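You operate a simulated robot arm through the tools that you are given. There is no shell and no other tool. Be economical: measure what you need, move in short steps, check, and stop when the job is done.

You are at the controls of a simulated robot arm. One attempt, no reset.

## Task
Fetch the grease packer and set it on the yellow drilled panel.

The check looks at the end state, three seconds after you hand in, the way a careful person would. Anything else that was tipped, shoved, dropped, spilled or broken makes it a failure.

## Robot
A 7-joint arm with a two-finger parallel gripper, fixed in place. Base frame: the origin is at the foot of the arm, x ahead of it, y to its left, z up; the work surface is at about z = 0. Lengths are in cm, angles in rad, forces in N, time in s.
With the tool pointing down near the work surface it reaches from about 24 to 62 cm from the base axis. Its first joint turns from -1.152 to 1.152 rad. Payload 2.6 kg.
The tool frame sits at the grasp point between the pads (the TCP): z along the fingers, y along the line on which they close. The tips reach 3 cm beyond it. Largest opening 9.4 cm; finger width 2.8, thickness 1; the body of the gripper, 5 by 9.6 cm, starts 5.5 cm behind the TCP.
Orientation is told as [roll, pitch, yaw] about the base's x, y, z axes, in that order, counted from this pose: with the fingers straight down and closing along the base's y, the tool's x points along the base's -x, its y along +y and its z along -z.

## Interface
- The arm moves only by the tool nudge_tool. Its arguments are lists of equal length, an entry for each row: "delta_rot": the turn, a rotation vector about the base's x, y, z in rad, a list of three; "offset": the shift along the base's x, y, z in m, a list of three; "gripper": the gripper command, from -1 (shut) to 1 (fully open), values between in proportion. In form: {"delta_rot": [[rx, ry, rz], ...], "offset": [[tx, ty, tz], ...], "gripper": [gripper, ...]}. A call has 1 to 12 rows; each row is the pose to reach, as a shift and turn from the pose commanded when the call began. Rows are played at 5 a second. More than 5 cm and 0.15 rad between two rows, or a gripper value outside its range, and nothing of the call is played. A pose out of reach is approached as far as the arm can. The call stops where the force on the tool passes 40 N (or 10 N more than at its start, if that is more) or the arm is blocked; 0.2 s more then pass. Each finger travels about 7.2 cm/s and halts on what it meets, pressing with about 45 N; the grip force reading is that of the motor and also rises with nothing between the fingers. The clock runs only during rows and for 0.2 s after the last one: add rows that repeat a pose to give the fingers time. The reply holds the time, the measured pose of the TCP, the force on the tool along the base axes, the opening and the grip force, in the units named above and with some noise.
- Cameras (640 x 400 px; columns grow to the right, rows downward): "scene" is fixed at [3.42, 44.21, 55.5]; the picture's right is [-0.77, -0.64, 0.00], its down [-0.48, 0.58, -0.66] and it looks along [0.42, -0.51, -0.75] (base axes); focal length 333 px, centre (320, 200). "wrist" rides on the gripper at [-3.7, 0, -5.8] in the tool frame; the picture's right is [0.00, -1.00, 0.00], its down [0.97, 0.00, -0.24] and it looks along [0.24, 0.00, 0.97] (tool axes); focal length 218 px, centre (320, 200). There is no depth. A picture from a camera that has moved, and an enlarged one, comes with that camera's place and axes in the base frame and with its lens. The place of the scene camera against the robot may be out by one fixed shift of up to 1.8 cm in any direction.
- grab_frame(camera): a new picture of that camera. The clock stands still meanwhile.
- enlarge(camera, box): a new picture of the part [left, top, right, bottom] of that camera's present view, enlarged. The clock stands still meanwhile.
- finish_job(): hands the job in; it is judged then, once.

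Work in short steps. Places have to be worked out from the pictures, the camera data and where the tool is seen: move nearer, look again, correct. Check each grasp and each placing, and mend what went wrong. You have 90 turns and 42 pictures in all, those below and enlarged ones among them. Open the gripper and draw the arm clear of the work before you hand the job in, unless the task says otherwise; then end with one line.

The tools are called after ">>>" as a command line: name --argument value ..., lists and objects as JSON in quotes. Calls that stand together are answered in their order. nudge_tool: Moves the arm, as the interface text tells. Its arguments: {"type":"object","properties":{"delta_rot":{"type":"array","items":{"type":"array","items":{"type":"number"}}},"offset":{"type":"array","items":{"type":"array","items":{"type":"number"}}},"gripper":{"type":"array","items":{"type":"number"}}},"required":["delta_rot","offset","gripper"]} The other tools are called the same way: grab_frame (camera) takes a picture; enlarge (camera, box) takes an enlarged picture of a part of a camera's view; finish_job () hands the job in.

At the start:

```text
time_s: 0.0
tcp_pos: [36.16, 18.38, 25.35]
tcp_rot: [-0.001, 0.0, 0.001]
contact_force: [0.7, 0.3, -0.2]
opening: 9.4
gripper_force: 0.1
```

scene: 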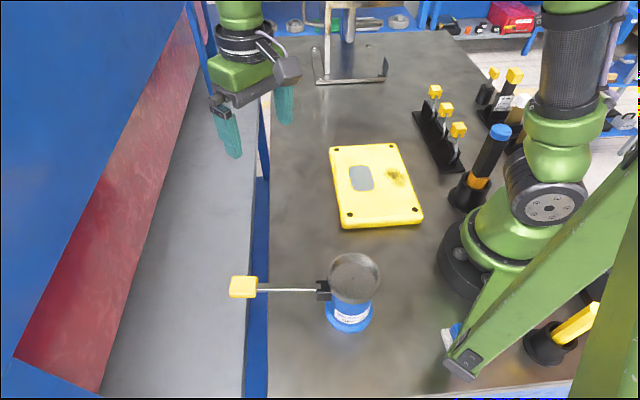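
wrist: 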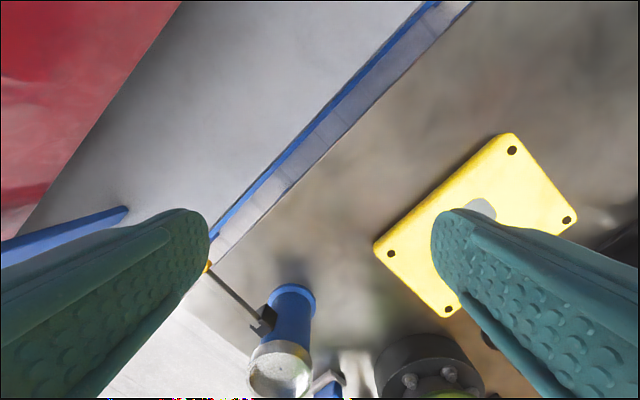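

I'll enlarge the scene view to identify the blue cup-shaped item with a handle, and the other candidates.

>>> enlarge --camera "scene" --box '[220, 230, 420, 355]'

>>> enlarge --camera "scene" --box '[400, 60, 560, 220]'

```text
3.20 times, centred on (320, 292) of scene
camera zoom: at [3.42, 44.21, 55.5], right [-0.77, -0.64, 0.0], down [-0.48, 0.58, -0.66], along [0.42, -0.51, -0.75], focal length 1064 px, centre (320, -96)
```

zoom: 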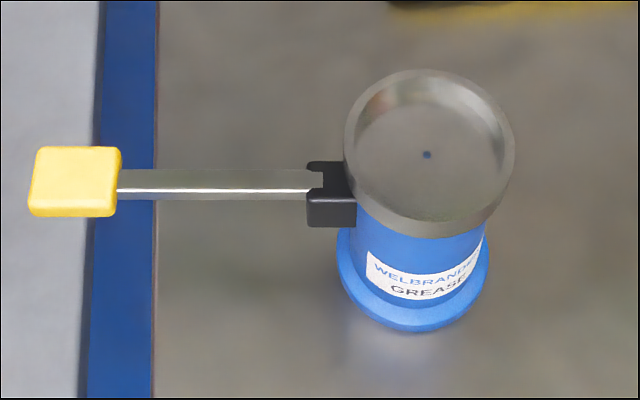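

```text
2.50 times, centred on (480, 140) of scene
camera zoom: at [3.42, 44.21, 55.5], right [-0.77, -0.64, 0.0], down [-0.48, 0.58, -0.66], along [0.42, -0.51, -0.75], focal length 832 px, centre (-80, 350)
```

zoom: 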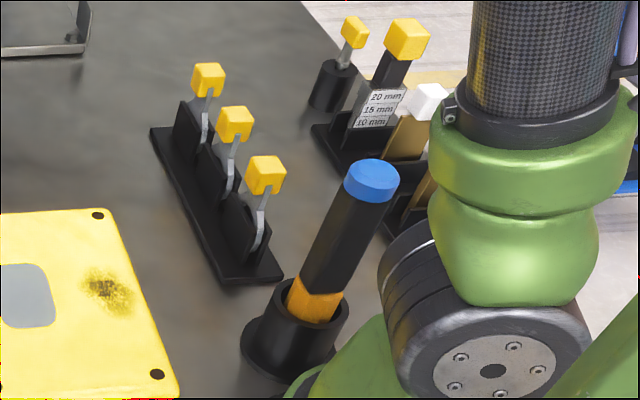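

The labelled blue "GREASE" can with the lever is the grease packer. It sits at about (13.7, 23.9), roughly 15 cm tall, with its lever pointing about 39° from +x. I'll go above it with the yaw set so the fingers close perpendicular to the lever, then look.

>>> nudge_tool --delta_rot '[[0, 0, 0.1], [0, 0, 0.2], [0, 0, 0.3], [0, 0, 0.4], [0, 0, 0.5], [0, 0, 0.6], [0, 0, 0.68], [0, 0, 0.68]]' --offset '[[-0.03, 0.005, 0.01], [-0.06, 0.01, 0.02], [-0.09, 0.02, 0.02], [-0.12, 0.03, 0.02], [-0.15, 0.035, 0.02], [-0.18, 0.045, 0.02], [-0.21, 0.05, 0.02], [-0.21, 0.05, 0.02]]' --gripper '[1, 1, 1, 1, 1, 1, 1, 1]'

>>> grab_frame --camera "wrist"

>>> grab_frame --camera "scene"

```text
time_s: 1.8
tcp_pos: [15.02, 23.51, 27.41]
tcp_rot: [-0.001, -0.001, 0.68]
contact_force: [0.2, 0.9, -0.8]
opening: 9.39
gripper_force: 0.0
```

```text
37 pictures are left
camera wrist: at [17.89, 25.92, 33.28], right [0.63, -0.78, 0.0], down [-0.75, -0.61, 0.24], along [-0.19, -0.15, -0.97], focal length 218 px, centre (320, 200)
```

wrist: 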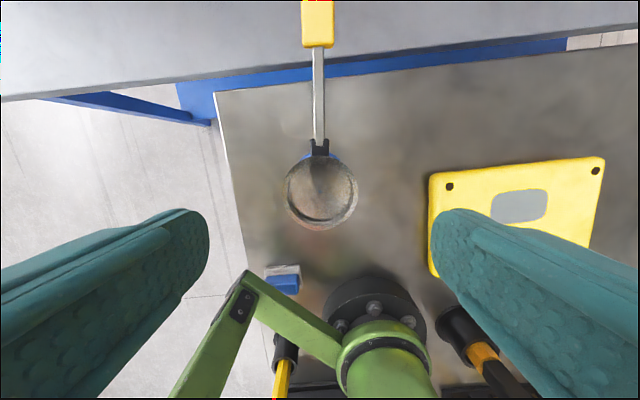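

```text
36 pictures are left
```

scene: 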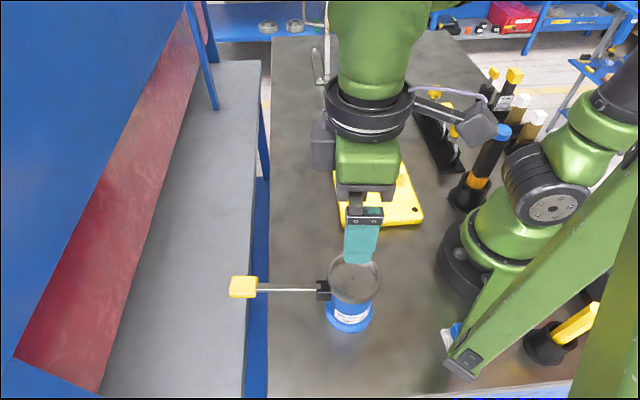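

The cup is centred at about (14.7, 23.4) and the lever lines up with the tool's x axis, so the yaw is right. I'll descend until the tips are just above the rim, with a small correction, and re-check height.

>>> nudge_tool --delta_rot '[[0, 0, 0], [0, 0, 0], [0, 0, 0], [0, 0, 0]]' --offset '[[-0.001, -0.001, -0.025], [-0.003, -0.001, -0.05], [-0.003, -0.001, -0.075], [-0.003, -0.001, -0.075]]' --gripper '[1, 1, 1, 1]'

>>> grab_frame --camera "wrist"

>>> enlarge --camera "scene" --box '[220, 180, 480, 345]'

```text
time_s: 2.8
tcp_pos: [14.92, 23.2, 20.02]
tcp_rot: [0.0, 0.0, 0.678]
contact_force: [-0.9, -0.2, 1.0]
opening: 9.39
gripper_force: 0.1
```

```text
35 pictures are left
camera wrist: at [17.71, 25.65, 25.71], right [0.63, -0.78, 0.0], down [-0.76, -0.61, 0.24], along [-0.19, -0.15, -0.97], focal length 218 px, centre (320, 200)
```

wrist: 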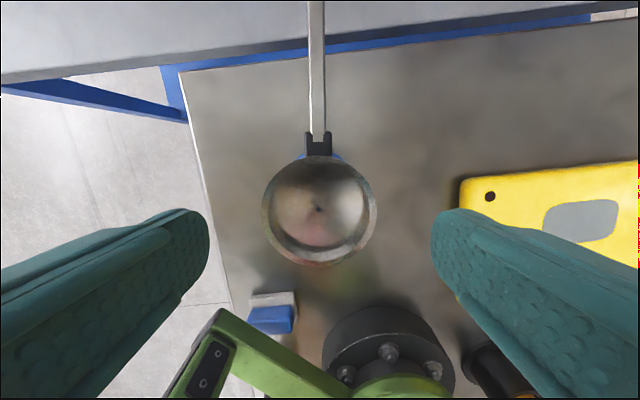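

```text
2.42 times, centred on (350, 262) of scene
camera zoom: at [3.42, 44.21, 55.5], right [-0.77, -0.64, 0.0], down [-0.48, 0.58, -0.66], along [0.42, -0.51, -0.75], focal length 806 px, centre (247, 48)
```

zoom: 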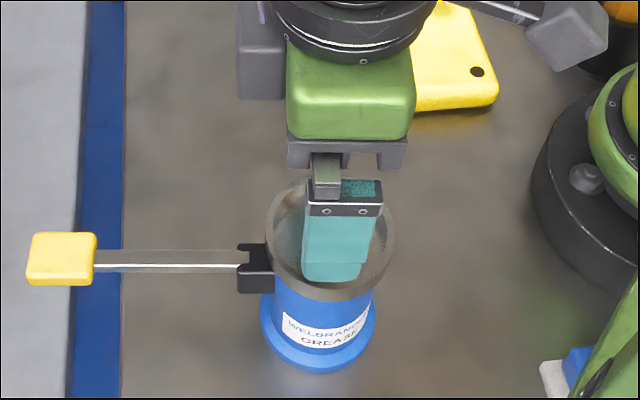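

Scaling between the two views puts the rim at z ≈ 13, with a cup diameter of about 7 cm centred at (14.8, 23.35). The fingers straddle it clear of the lever bracket, so I'll descend to TCP z ≈ 11.7 with the gripper open.

>>> nudge_tool --delta_rot '[[0, 0, 0], [0, 0, 0], [0, 0, 0], [0, 0, 0], [0, 0, 0]]' --offset '[[-0.001, 0.001, -0.02], [-0.001, 0.001, -0.04], [-0.001, 0.001, -0.06], [-0.001, 0.001, -0.08], [-0.001, 0.001, -0.08]]' --gripper '[1, 1, 1, 1, 1]'

>>> grab_frame --camera "wrist"

>>> enlarge --camera "scene" --box '[220, 180, 480, 345]'

```text
time_s: 4.0
tcp_pos: [14.71, 23.46, 11.87]
tcp_rot: [-0.002, 0.0, 0.68]
contact_force: [-0.3, 0.2, -0.6]
opening: 9.41
gripper_force: 0.0
```

```text
33 pictures are left
camera wrist: at [17.58, 25.72, 17.58], right [0.63, -0.78, 0.0], down [-0.75, -0.61, 0.24], along [-0.19, -0.15, -0.97], focal length 218 px, centre (320, 200)
```

wrist: 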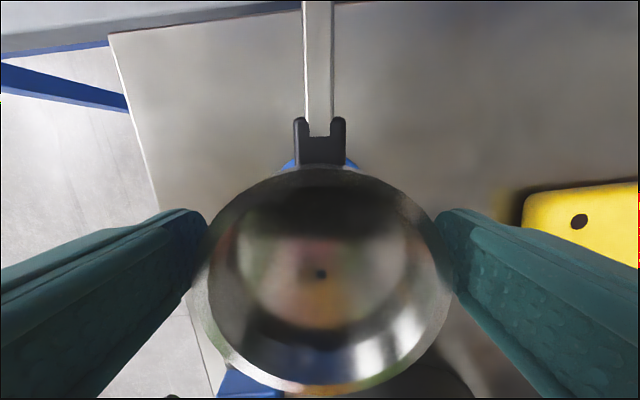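

```text
2.42 times, centred on (350, 262) of scene
camera zoom: at [3.42, 44.21, 55.5], right [-0.77, -0.64, 0.0], down [-0.48, 0.58, -0.66], along [0.42, -0.51, -0.75], focal length 806 px, centre (247, 48)
```

zoom: 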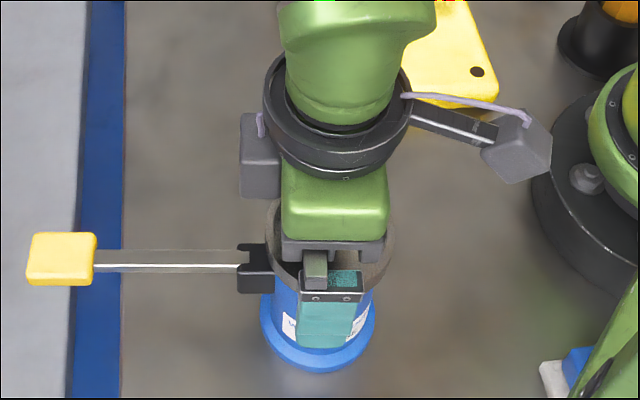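

The rim is at about z = 12.3 and slightly right of centre. I'll lower another 0.9 cm with a small recentre, then close and hold.

>>> nudge_tool --delta_rot '[[0, 0, 0], [0, 0, 0], [0, 0, 0], [0, 0, 0], [0, 0, 0], [0, 0, 0], [0, 0, 0]]' --offset '[[0.001, -0.0015, -0.005], [0.001, -0.0015, -0.009], [0.001, -0.0015, -0.009], [0.001, -0.0015, -0.009], [0.001, -0.0015, -0.009], [0.001, -0.0015, -0.009], [0.001, -0.0015, -0.009]]' --gripper '[1, 1, 0.7, 0.5, 0.3, 0.2, 0.2]'

>>> grab_frame --camera "wrist"

```text
time_s: 5.6
tcp_pos: [14.76, 23.26, 11.02]
tcp_rot: [0.0, 0.001, 0.679]
contact_force: [-5.1, 4.3, 3.6]
opening: 7.77
gripper_force: 44.9
```

```text
31 pictures are left
camera wrist: at [17.68, 25.57, 16.72], right [0.63, -0.78, 0.0], down [-0.75, -0.61, 0.24], along [-0.19, -0.15, -0.97], focal length 218 px, centre (320, 200)
```

wrist: 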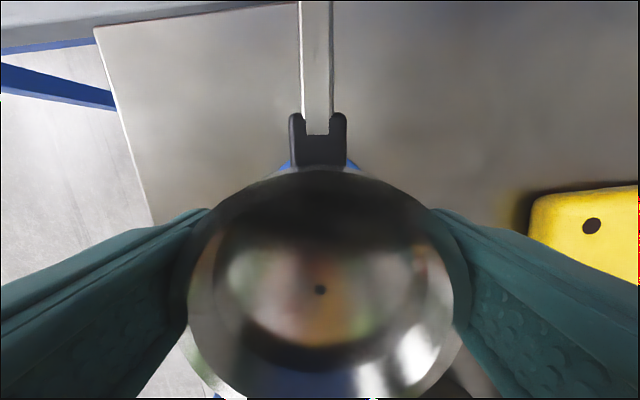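

The gripper halted at 7.77 cm on the cup with a 45 N grip. I'll lift slowly by 2 cm and check for tilt or slip.

>>> nudge_tool --delta_rot '[[0, 0, 0], [0, 0, 0], [0, 0, 0], [0, 0, 0], [0, 0, 0], [0, 0, 0]]' --offset '[[0, 0, 0], [0, 0, 0.003], [0, 0, 0.008], [0, 0, 0.014], [0, 0, 0.02], [0, 0, 0.02]]' --gripper '[0, -0.3, -0.3, -0.3, -0.3, -0.3]'

>>> grab_frame --camera "wrist"

>>> enlarge --camera "scene" --box '[220, 180, 480, 345]'

```text
time_s: 7.0
tcp_pos: [14.87, 23.04, 13.0]
tcp_rot: [-0.001, 0.0, 0.682]
contact_force: [-0.4, 0.4, -11.8]
opening: 7.78
gripper_force: 45.3
```

```text
30 pictures are left
camera wrist: at [17.73, 25.52, 18.71], right [0.63, -0.78, 0.0], down [-0.75, -0.61, 0.24], along [-0.19, -0.15, -0.97], focal length 218 px, centre (320, 200)
```

wrist: 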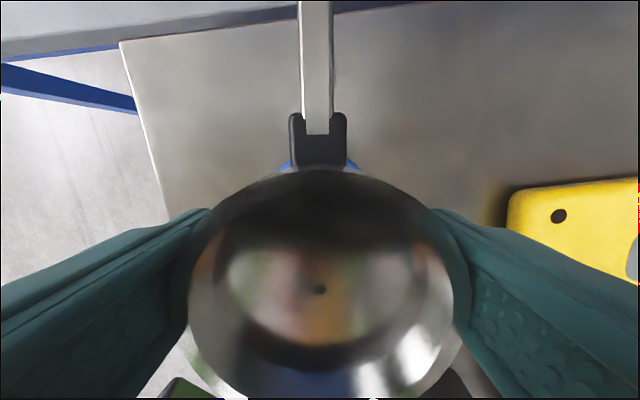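

```text
2.42 times, centred on (350, 262) of scene
camera zoom: at [3.42, 44.21, 55.5], right [-0.77, -0.64, 0.0], down [-0.48, 0.58, -0.66], along [0.42, -0.51, -0.75], focal length 806 px, centre (247, 48)
```

zoom: 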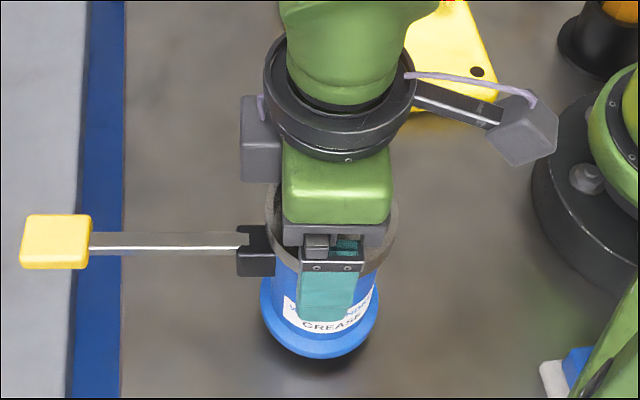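

The packer lifted cleanly and level (about 1.2 kg). The panel's corners put its centre near (28.3, −4.7), rotated 45°, about 24.5×16.5 cm. I'll raise and carry along an outward bow to stay within reach.

>>> nudge_tool --delta_rot '[[0, 0, 0], [0, 0, 0], [0, 0, 0], [0, 0, 0], [0, 0, 0], [0, 0, 0], [0, 0, 0], [0, 0, 0], [0, 0, 0], [0, 0, 0], [0, 0, 0]]' --offset '[[0, 0, 0.01], [0, 0, 0.03], [0.005, -0.005, 0.05], [0.015, -0.013, 0.06], [0.03, -0.028, 0.06], [0.05, -0.045, 0.06], [0.07, -0.063, 0.06], [0.088, -0.08, 0.06], [0.098, -0.088, 0.06], [0.1, -0.09, 0.06], [0.1, -0.09, 0.06]]' --gripper '[-0.3, -0.3, -0.3, -0.3, -0.3, -0.3, -0.3, -0.3, -0.3, -0.3, -0.3]'

>>> grab_frame --camera "scene"

>>> grab_frame --camera "wrist"

```text
time_s: 9.4
tcp_pos: [24.76, 14.0, 19.12]
tcp_rot: [-0.001, 0.0, 0.683]
contact_force: [0.0, 0.6, -12.6]
opening: 7.75
gripper_force: 45.0
```

```text
28 pictures are left
```

scene: 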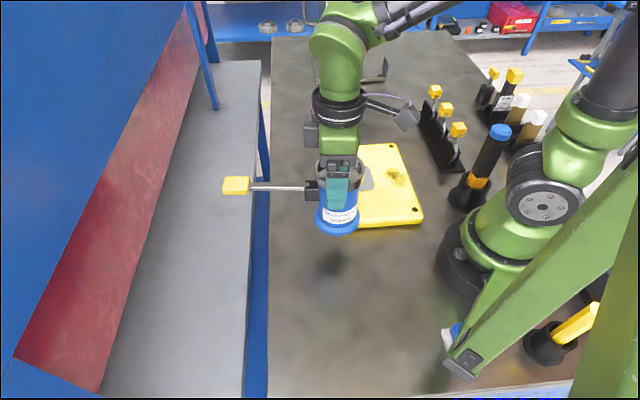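

```text
27 pictures are left
camera wrist: at [27.62, 16.45, 24.75], right [0.63, -0.78, 0.0], down [-0.75, -0.61, 0.24], along [-0.19, -0.15, -0.97], focal length 218 px, centre (320, 200)
```

wrist: 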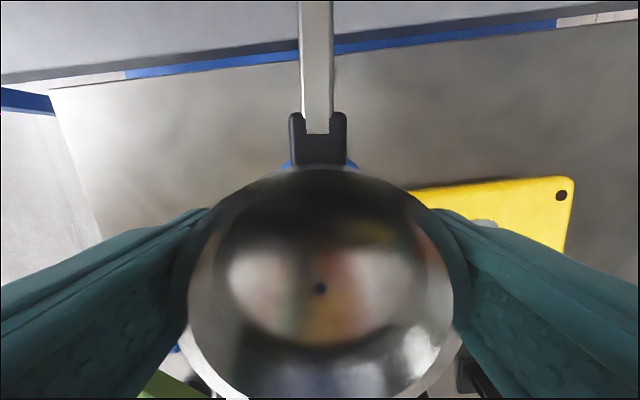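

The far panel corner checks out at (42.1, −6.9), consistent with my estimate. I'll enlarge the panel to judge its thickness and surface before covering it.

>>> enlarge --camera "scene" --box '[310, 130, 470, 240]'

```text
3.64 times, centred on (390, 185) of scene
camera zoom: at [3.42, 44.21, 55.5], right [-0.77, -0.64, 0.0], down [-0.48, 0.58, -0.66], along [0.42, -0.51, -0.75], focal length 1210 px, centre (66, 254)
```

zoom: 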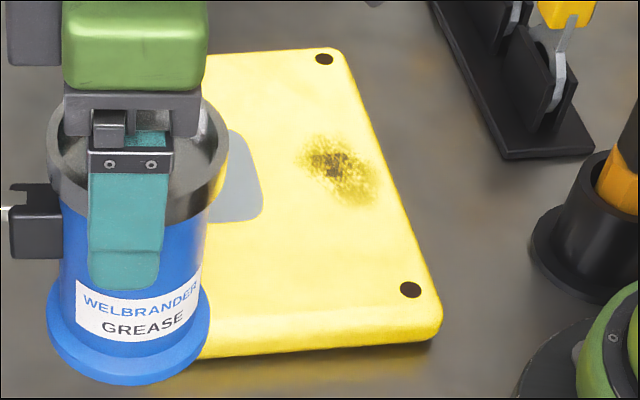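

The panel is flat, about 1.5–2 cm thick. I'll carry on to above its centre at the same height (packer bottom ≈ 8 cm).

>>> nudge_tool --delta_rot '[[0, 0, 0], [0, 0, 0], [0, 0, 0], [0, 0, 0], [0, 0, 0], [0, 0, 0], [0, 0, 0], [0, 0, 0], [0, 0, 0], [0, 0, 0]]' --offset '[[0.003, -0.01, 0], [0.008, -0.03, 0], [0.014, -0.055, 0], [0.02, -0.08, 0], [0.026, -0.11, 0], [0.03, -0.135, 0], [0.033, -0.16, 0], [0.035, -0.18, 0], [0.036, -0.187, 0], [0.036, -0.187, 0]]' --gripper '[-0.3, -0.3, -0.3, -0.3, -0.3, -0.3, -0.3, -0.3, -0.3, -0.3]'

>>> grab_frame --camera "scene"

>>> grab_frame --camera "wrist"

```text
time_s: 11.6
tcp_pos: [28.45, -4.57, 18.91]
tcp_rot: [-0.001, 0.0, 0.681]
contact_force: [0.5, -0.6, -11.7]
opening: 7.75
gripper_force: 45.3
```

```text
25 pictures are left
```

scene: 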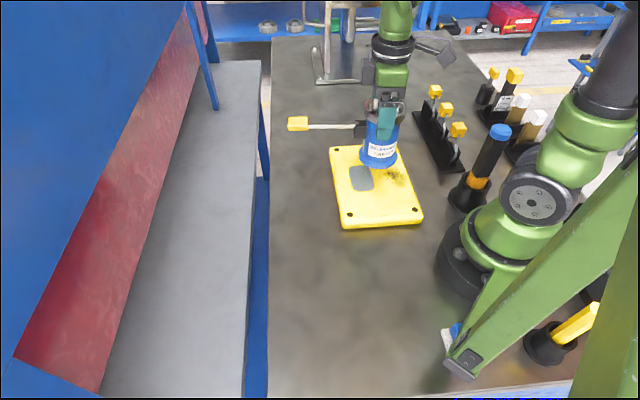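

```text
24 pictures are left
camera wrist: at [31.25, -2.17, 24.63], right [0.63, -0.78, 0.0], down [-0.75, -0.61, 0.24], along [-0.19, -0.15, -0.97], focal length 218 px, centre (320, 200)
```

wrist: 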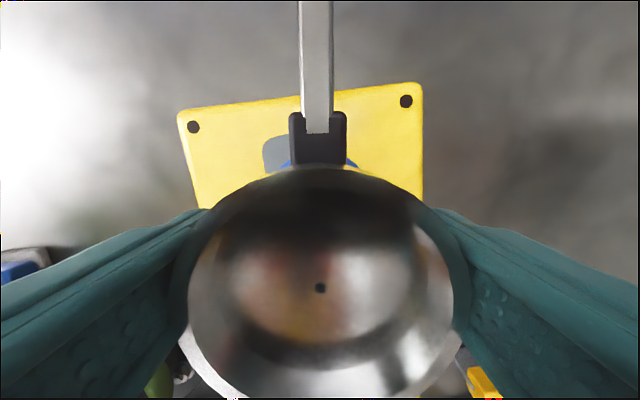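

The packer is over the panel centre (panel centre ≈ (28, −4)). I'll descend to just above it, with a tiny shift.

>>> nudge_tool --delta_rot '[[0, 0, 0], [0, 0, 0], [0, 0, 0], [0, 0, 0], [0, 0, 0], [0, 0, 0]]' --offset '[[-0.002, 0.003, -0.01], [-0.003, 0.005, -0.02], [-0.003, 0.005, -0.03], [-0.003, 0.005, -0.04], [-0.003, 0.005, -0.048], [-0.003, 0.005, -0.048]]' --gripper '[-0.3, -0.3, -0.3, -0.3, -0.3, -0.3]'

>>> enlarge --camera "scene" --box '[280, 80, 480, 240]'

```text
time_s: 13.0
tcp_pos: [28.21, -4.09, 14.13]
tcp_rot: [-0.001, 0.0, 0.682]
contact_force: [-0.5, -0.7, -12.0]
opening: 7.76
gripper_force: 45.1
```

```text
2.50 times, centred on (380, 160) of scene
camera zoom: at [3.42, 44.21, 55.5], right [-0.77, -0.64, 0.0], down [-0.48, 0.58, -0.66], along [0.42, -0.51, -0.75], focal length 832 px, centre (170, 300)
```

zoom: 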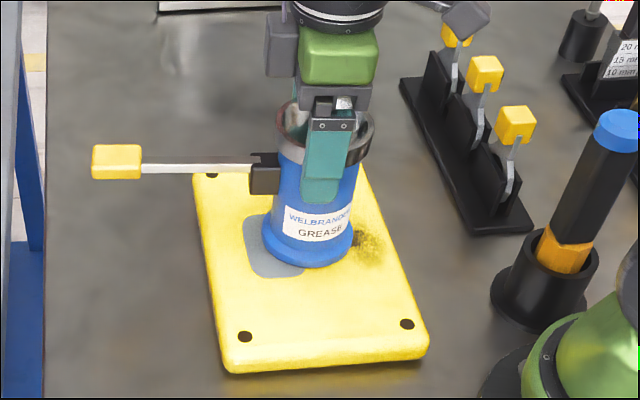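

Bottom is about 3 cm above bench height, roughly 1–1.5 cm above the panel, and well centred. I'll lower slowly in 2 mm steps and watch the vertical force.

>>> nudge_tool --delta_rot '[[0, 0, 0], [0, 0, 0], [0, 0, 0], [0, 0, 0], [0, 0, 0], [0, 0, 0]]' --offset '[[0, 0, -0.002], [0, 0, -0.004], [0, 0, -0.006], [0, 0, -0.008], [0, 0, -0.01], [0, 0, -0.01]]' --gripper '[-0.3, -0.3, -0.3, -0.3, -0.3, -0.3]'

```text
time_s: 13.7
tcp_pos: [28.27, -4.05, 13.89]
tcp_rot: [-0.003, -0.004, 0.676]
contact_force: [-3.0, 0.5, 4.1]
opening: 7.75
gripper_force: 45.3
stopped in row 3: the force on the tool passed its limit (the readings are from after the stop); the commanded pose is now the measured one
```

Contact came at TCP z ≈ 13.9, and the load is now off the arm. I'll check how it sits before releasing.

>>> enlarge --camera "scene" --box '[280, 80, 480, 240]'

>>> grab_frame --camera "wrist"

```text
2.50 times, centred on (380, 160) of scene
camera zoom: at [3.42, 44.21, 55.5], right [-0.77, -0.64, 0.0], down [-0.48, 0.58, -0.66], along [0.42, -0.51, -0.75], focal length 832 px, centre (170, 300)
```

zoom: 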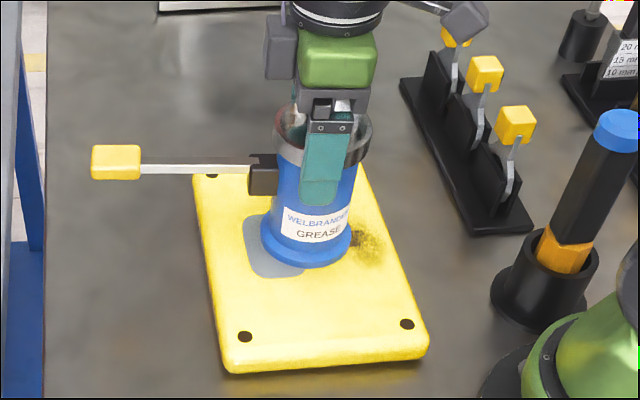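

```text
21 pictures are left
camera wrist: at [31.08, -1.74, 19.72], right [0.63, -0.78, 0.0], down [-0.76, -0.61, 0.24], along [-0.18, -0.15, -0.97], focal length 218 px, centre (320, 200)
```

wrist: 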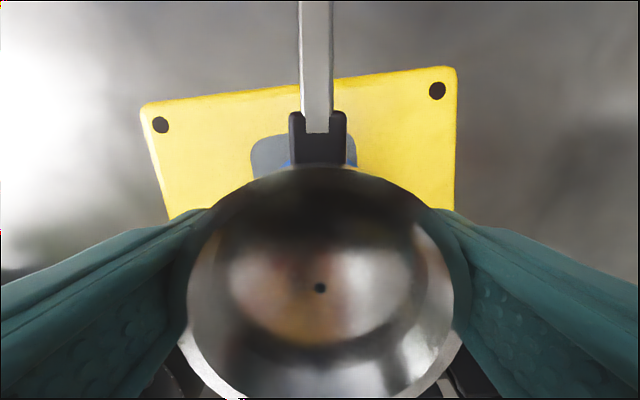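

It appears seated flat on the panel. I'll release gradually in place.

>>> nudge_tool --delta_rot '[[0, 0, 0], [0, 0, 0], [0, 0, 0], [0, 0, 0], [0, 0, 0], [0, 0, 0], [0, 0, 0]]' --offset '[[0, 0, 0], [0, 0, 0], [0, 0, 0], [0, 0, 0], [0, 0, 0], [0, 0, 0], [0, 0, 0]]' --gripper '[0.5, 0.66, 0.72, 0.8, 0.9, 1, 1]'

>>> grab_frame --camera "wrist"

>>> enlarge --camera "scene" --box '[280, 80, 480, 240]'

```text
time_s: 15.3
tcp_pos: [28.25, -4.02, 13.92]
tcp_rot: [-0.003, -0.004, 0.676]
contact_force: [0.0, -0.1, -0.3]
opening: 9.39
gripper_force: 0.1
```

```text
20 pictures are left
camera wrist: at [31.08, -1.74, 19.71], right [0.63, -0.78, 0.0], down [-0.76, -0.61, 0.24], along [-0.18, -0.15, -0.97], focal length 218 px, centre (320, 200)
```

wrist: 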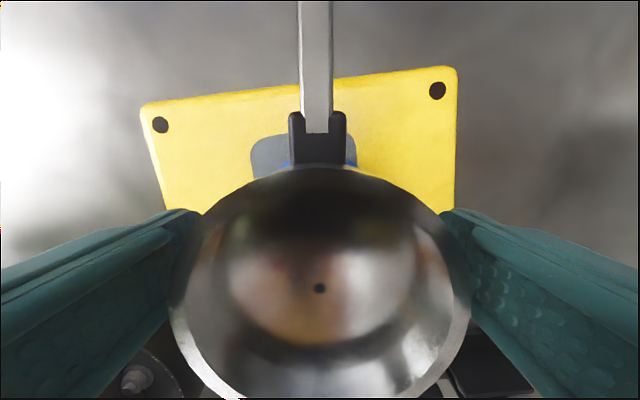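

```text
2.50 times, centred on (380, 160) of scene
camera zoom: at [3.42, 44.21, 55.5], right [-0.77, -0.64, 0.0], down [-0.48, 0.58, -0.66], along [0.42, -0.51, -0.75], focal length 832 px, centre (170, 300)
```

zoom: 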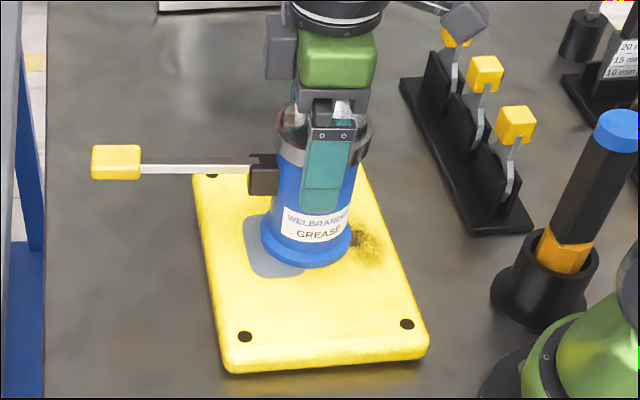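

The packer stands still, with zero contact force and the fingers clear on both sides. I'll draw straight up.

>>> nudge_tool --delta_rot '[[0, 0, 0], [0, 0, 0], [0, 0, 0], [0, 0, 0], [0, 0, 0], [0, 0, 0], [0, 0, 0]]' --offset '[[0, 0, 0.01], [0, 0, 0.025], [0, 0, 0.05], [0, 0, 0.08], [0, 0, 0.11], [0.0, 0.03, 0.13], [0.0, 0.06, 0.13]]' --gripper '[1, 1, 1, 1, 1, 1, 1]'

>>> grab_frame --camera "scene"

>>> grab_frame --camera "wrist"

```text
time_s: 16.9
tcp_pos: [28.3, 1.96, 26.83]
tcp_rot: [-0.002, -0.004, 0.676]
contact_force: [0.7, -0.5, 0.5]
opening: 9.39
gripper_force: 0.1
```

```text
18 pictures are left
```

scene: 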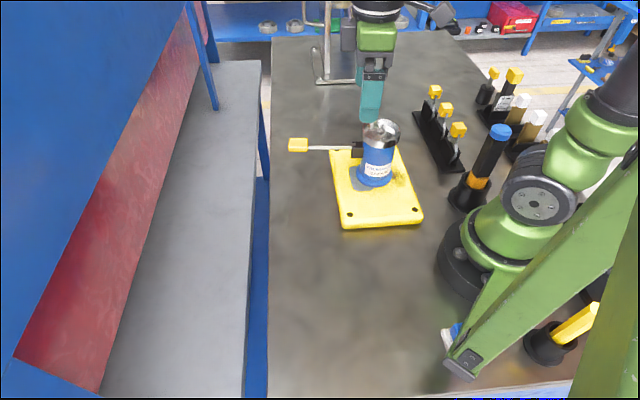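

```text
17 pictures are left
camera wrist: at [31.11, 4.34, 32.72], right [0.63, -0.78, 0.0], down [-0.76, -0.61, 0.24], along [-0.18, -0.15, -0.97], focal length 218 px, centre (320, 200)
```

wrist: 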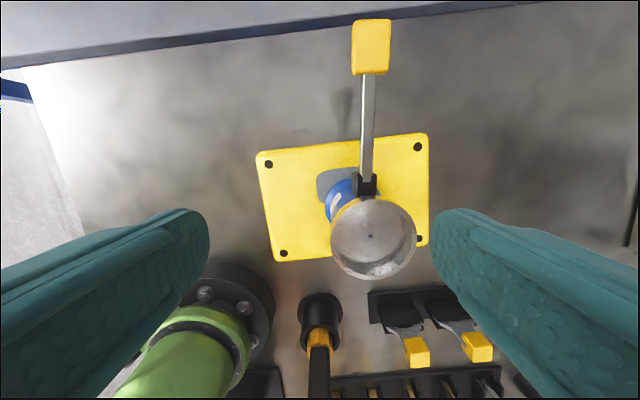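

The packer stands upright within the panel, nothing else has moved, and the arm is clear with the gripper open. I'm handing in.

>>> finish_job

```text
The job is handed in.
```

The grease packer is standing upright near the middle of the yellow drilled panel. Nothing else appears disturbed, and the arm is clear with the gripper open.
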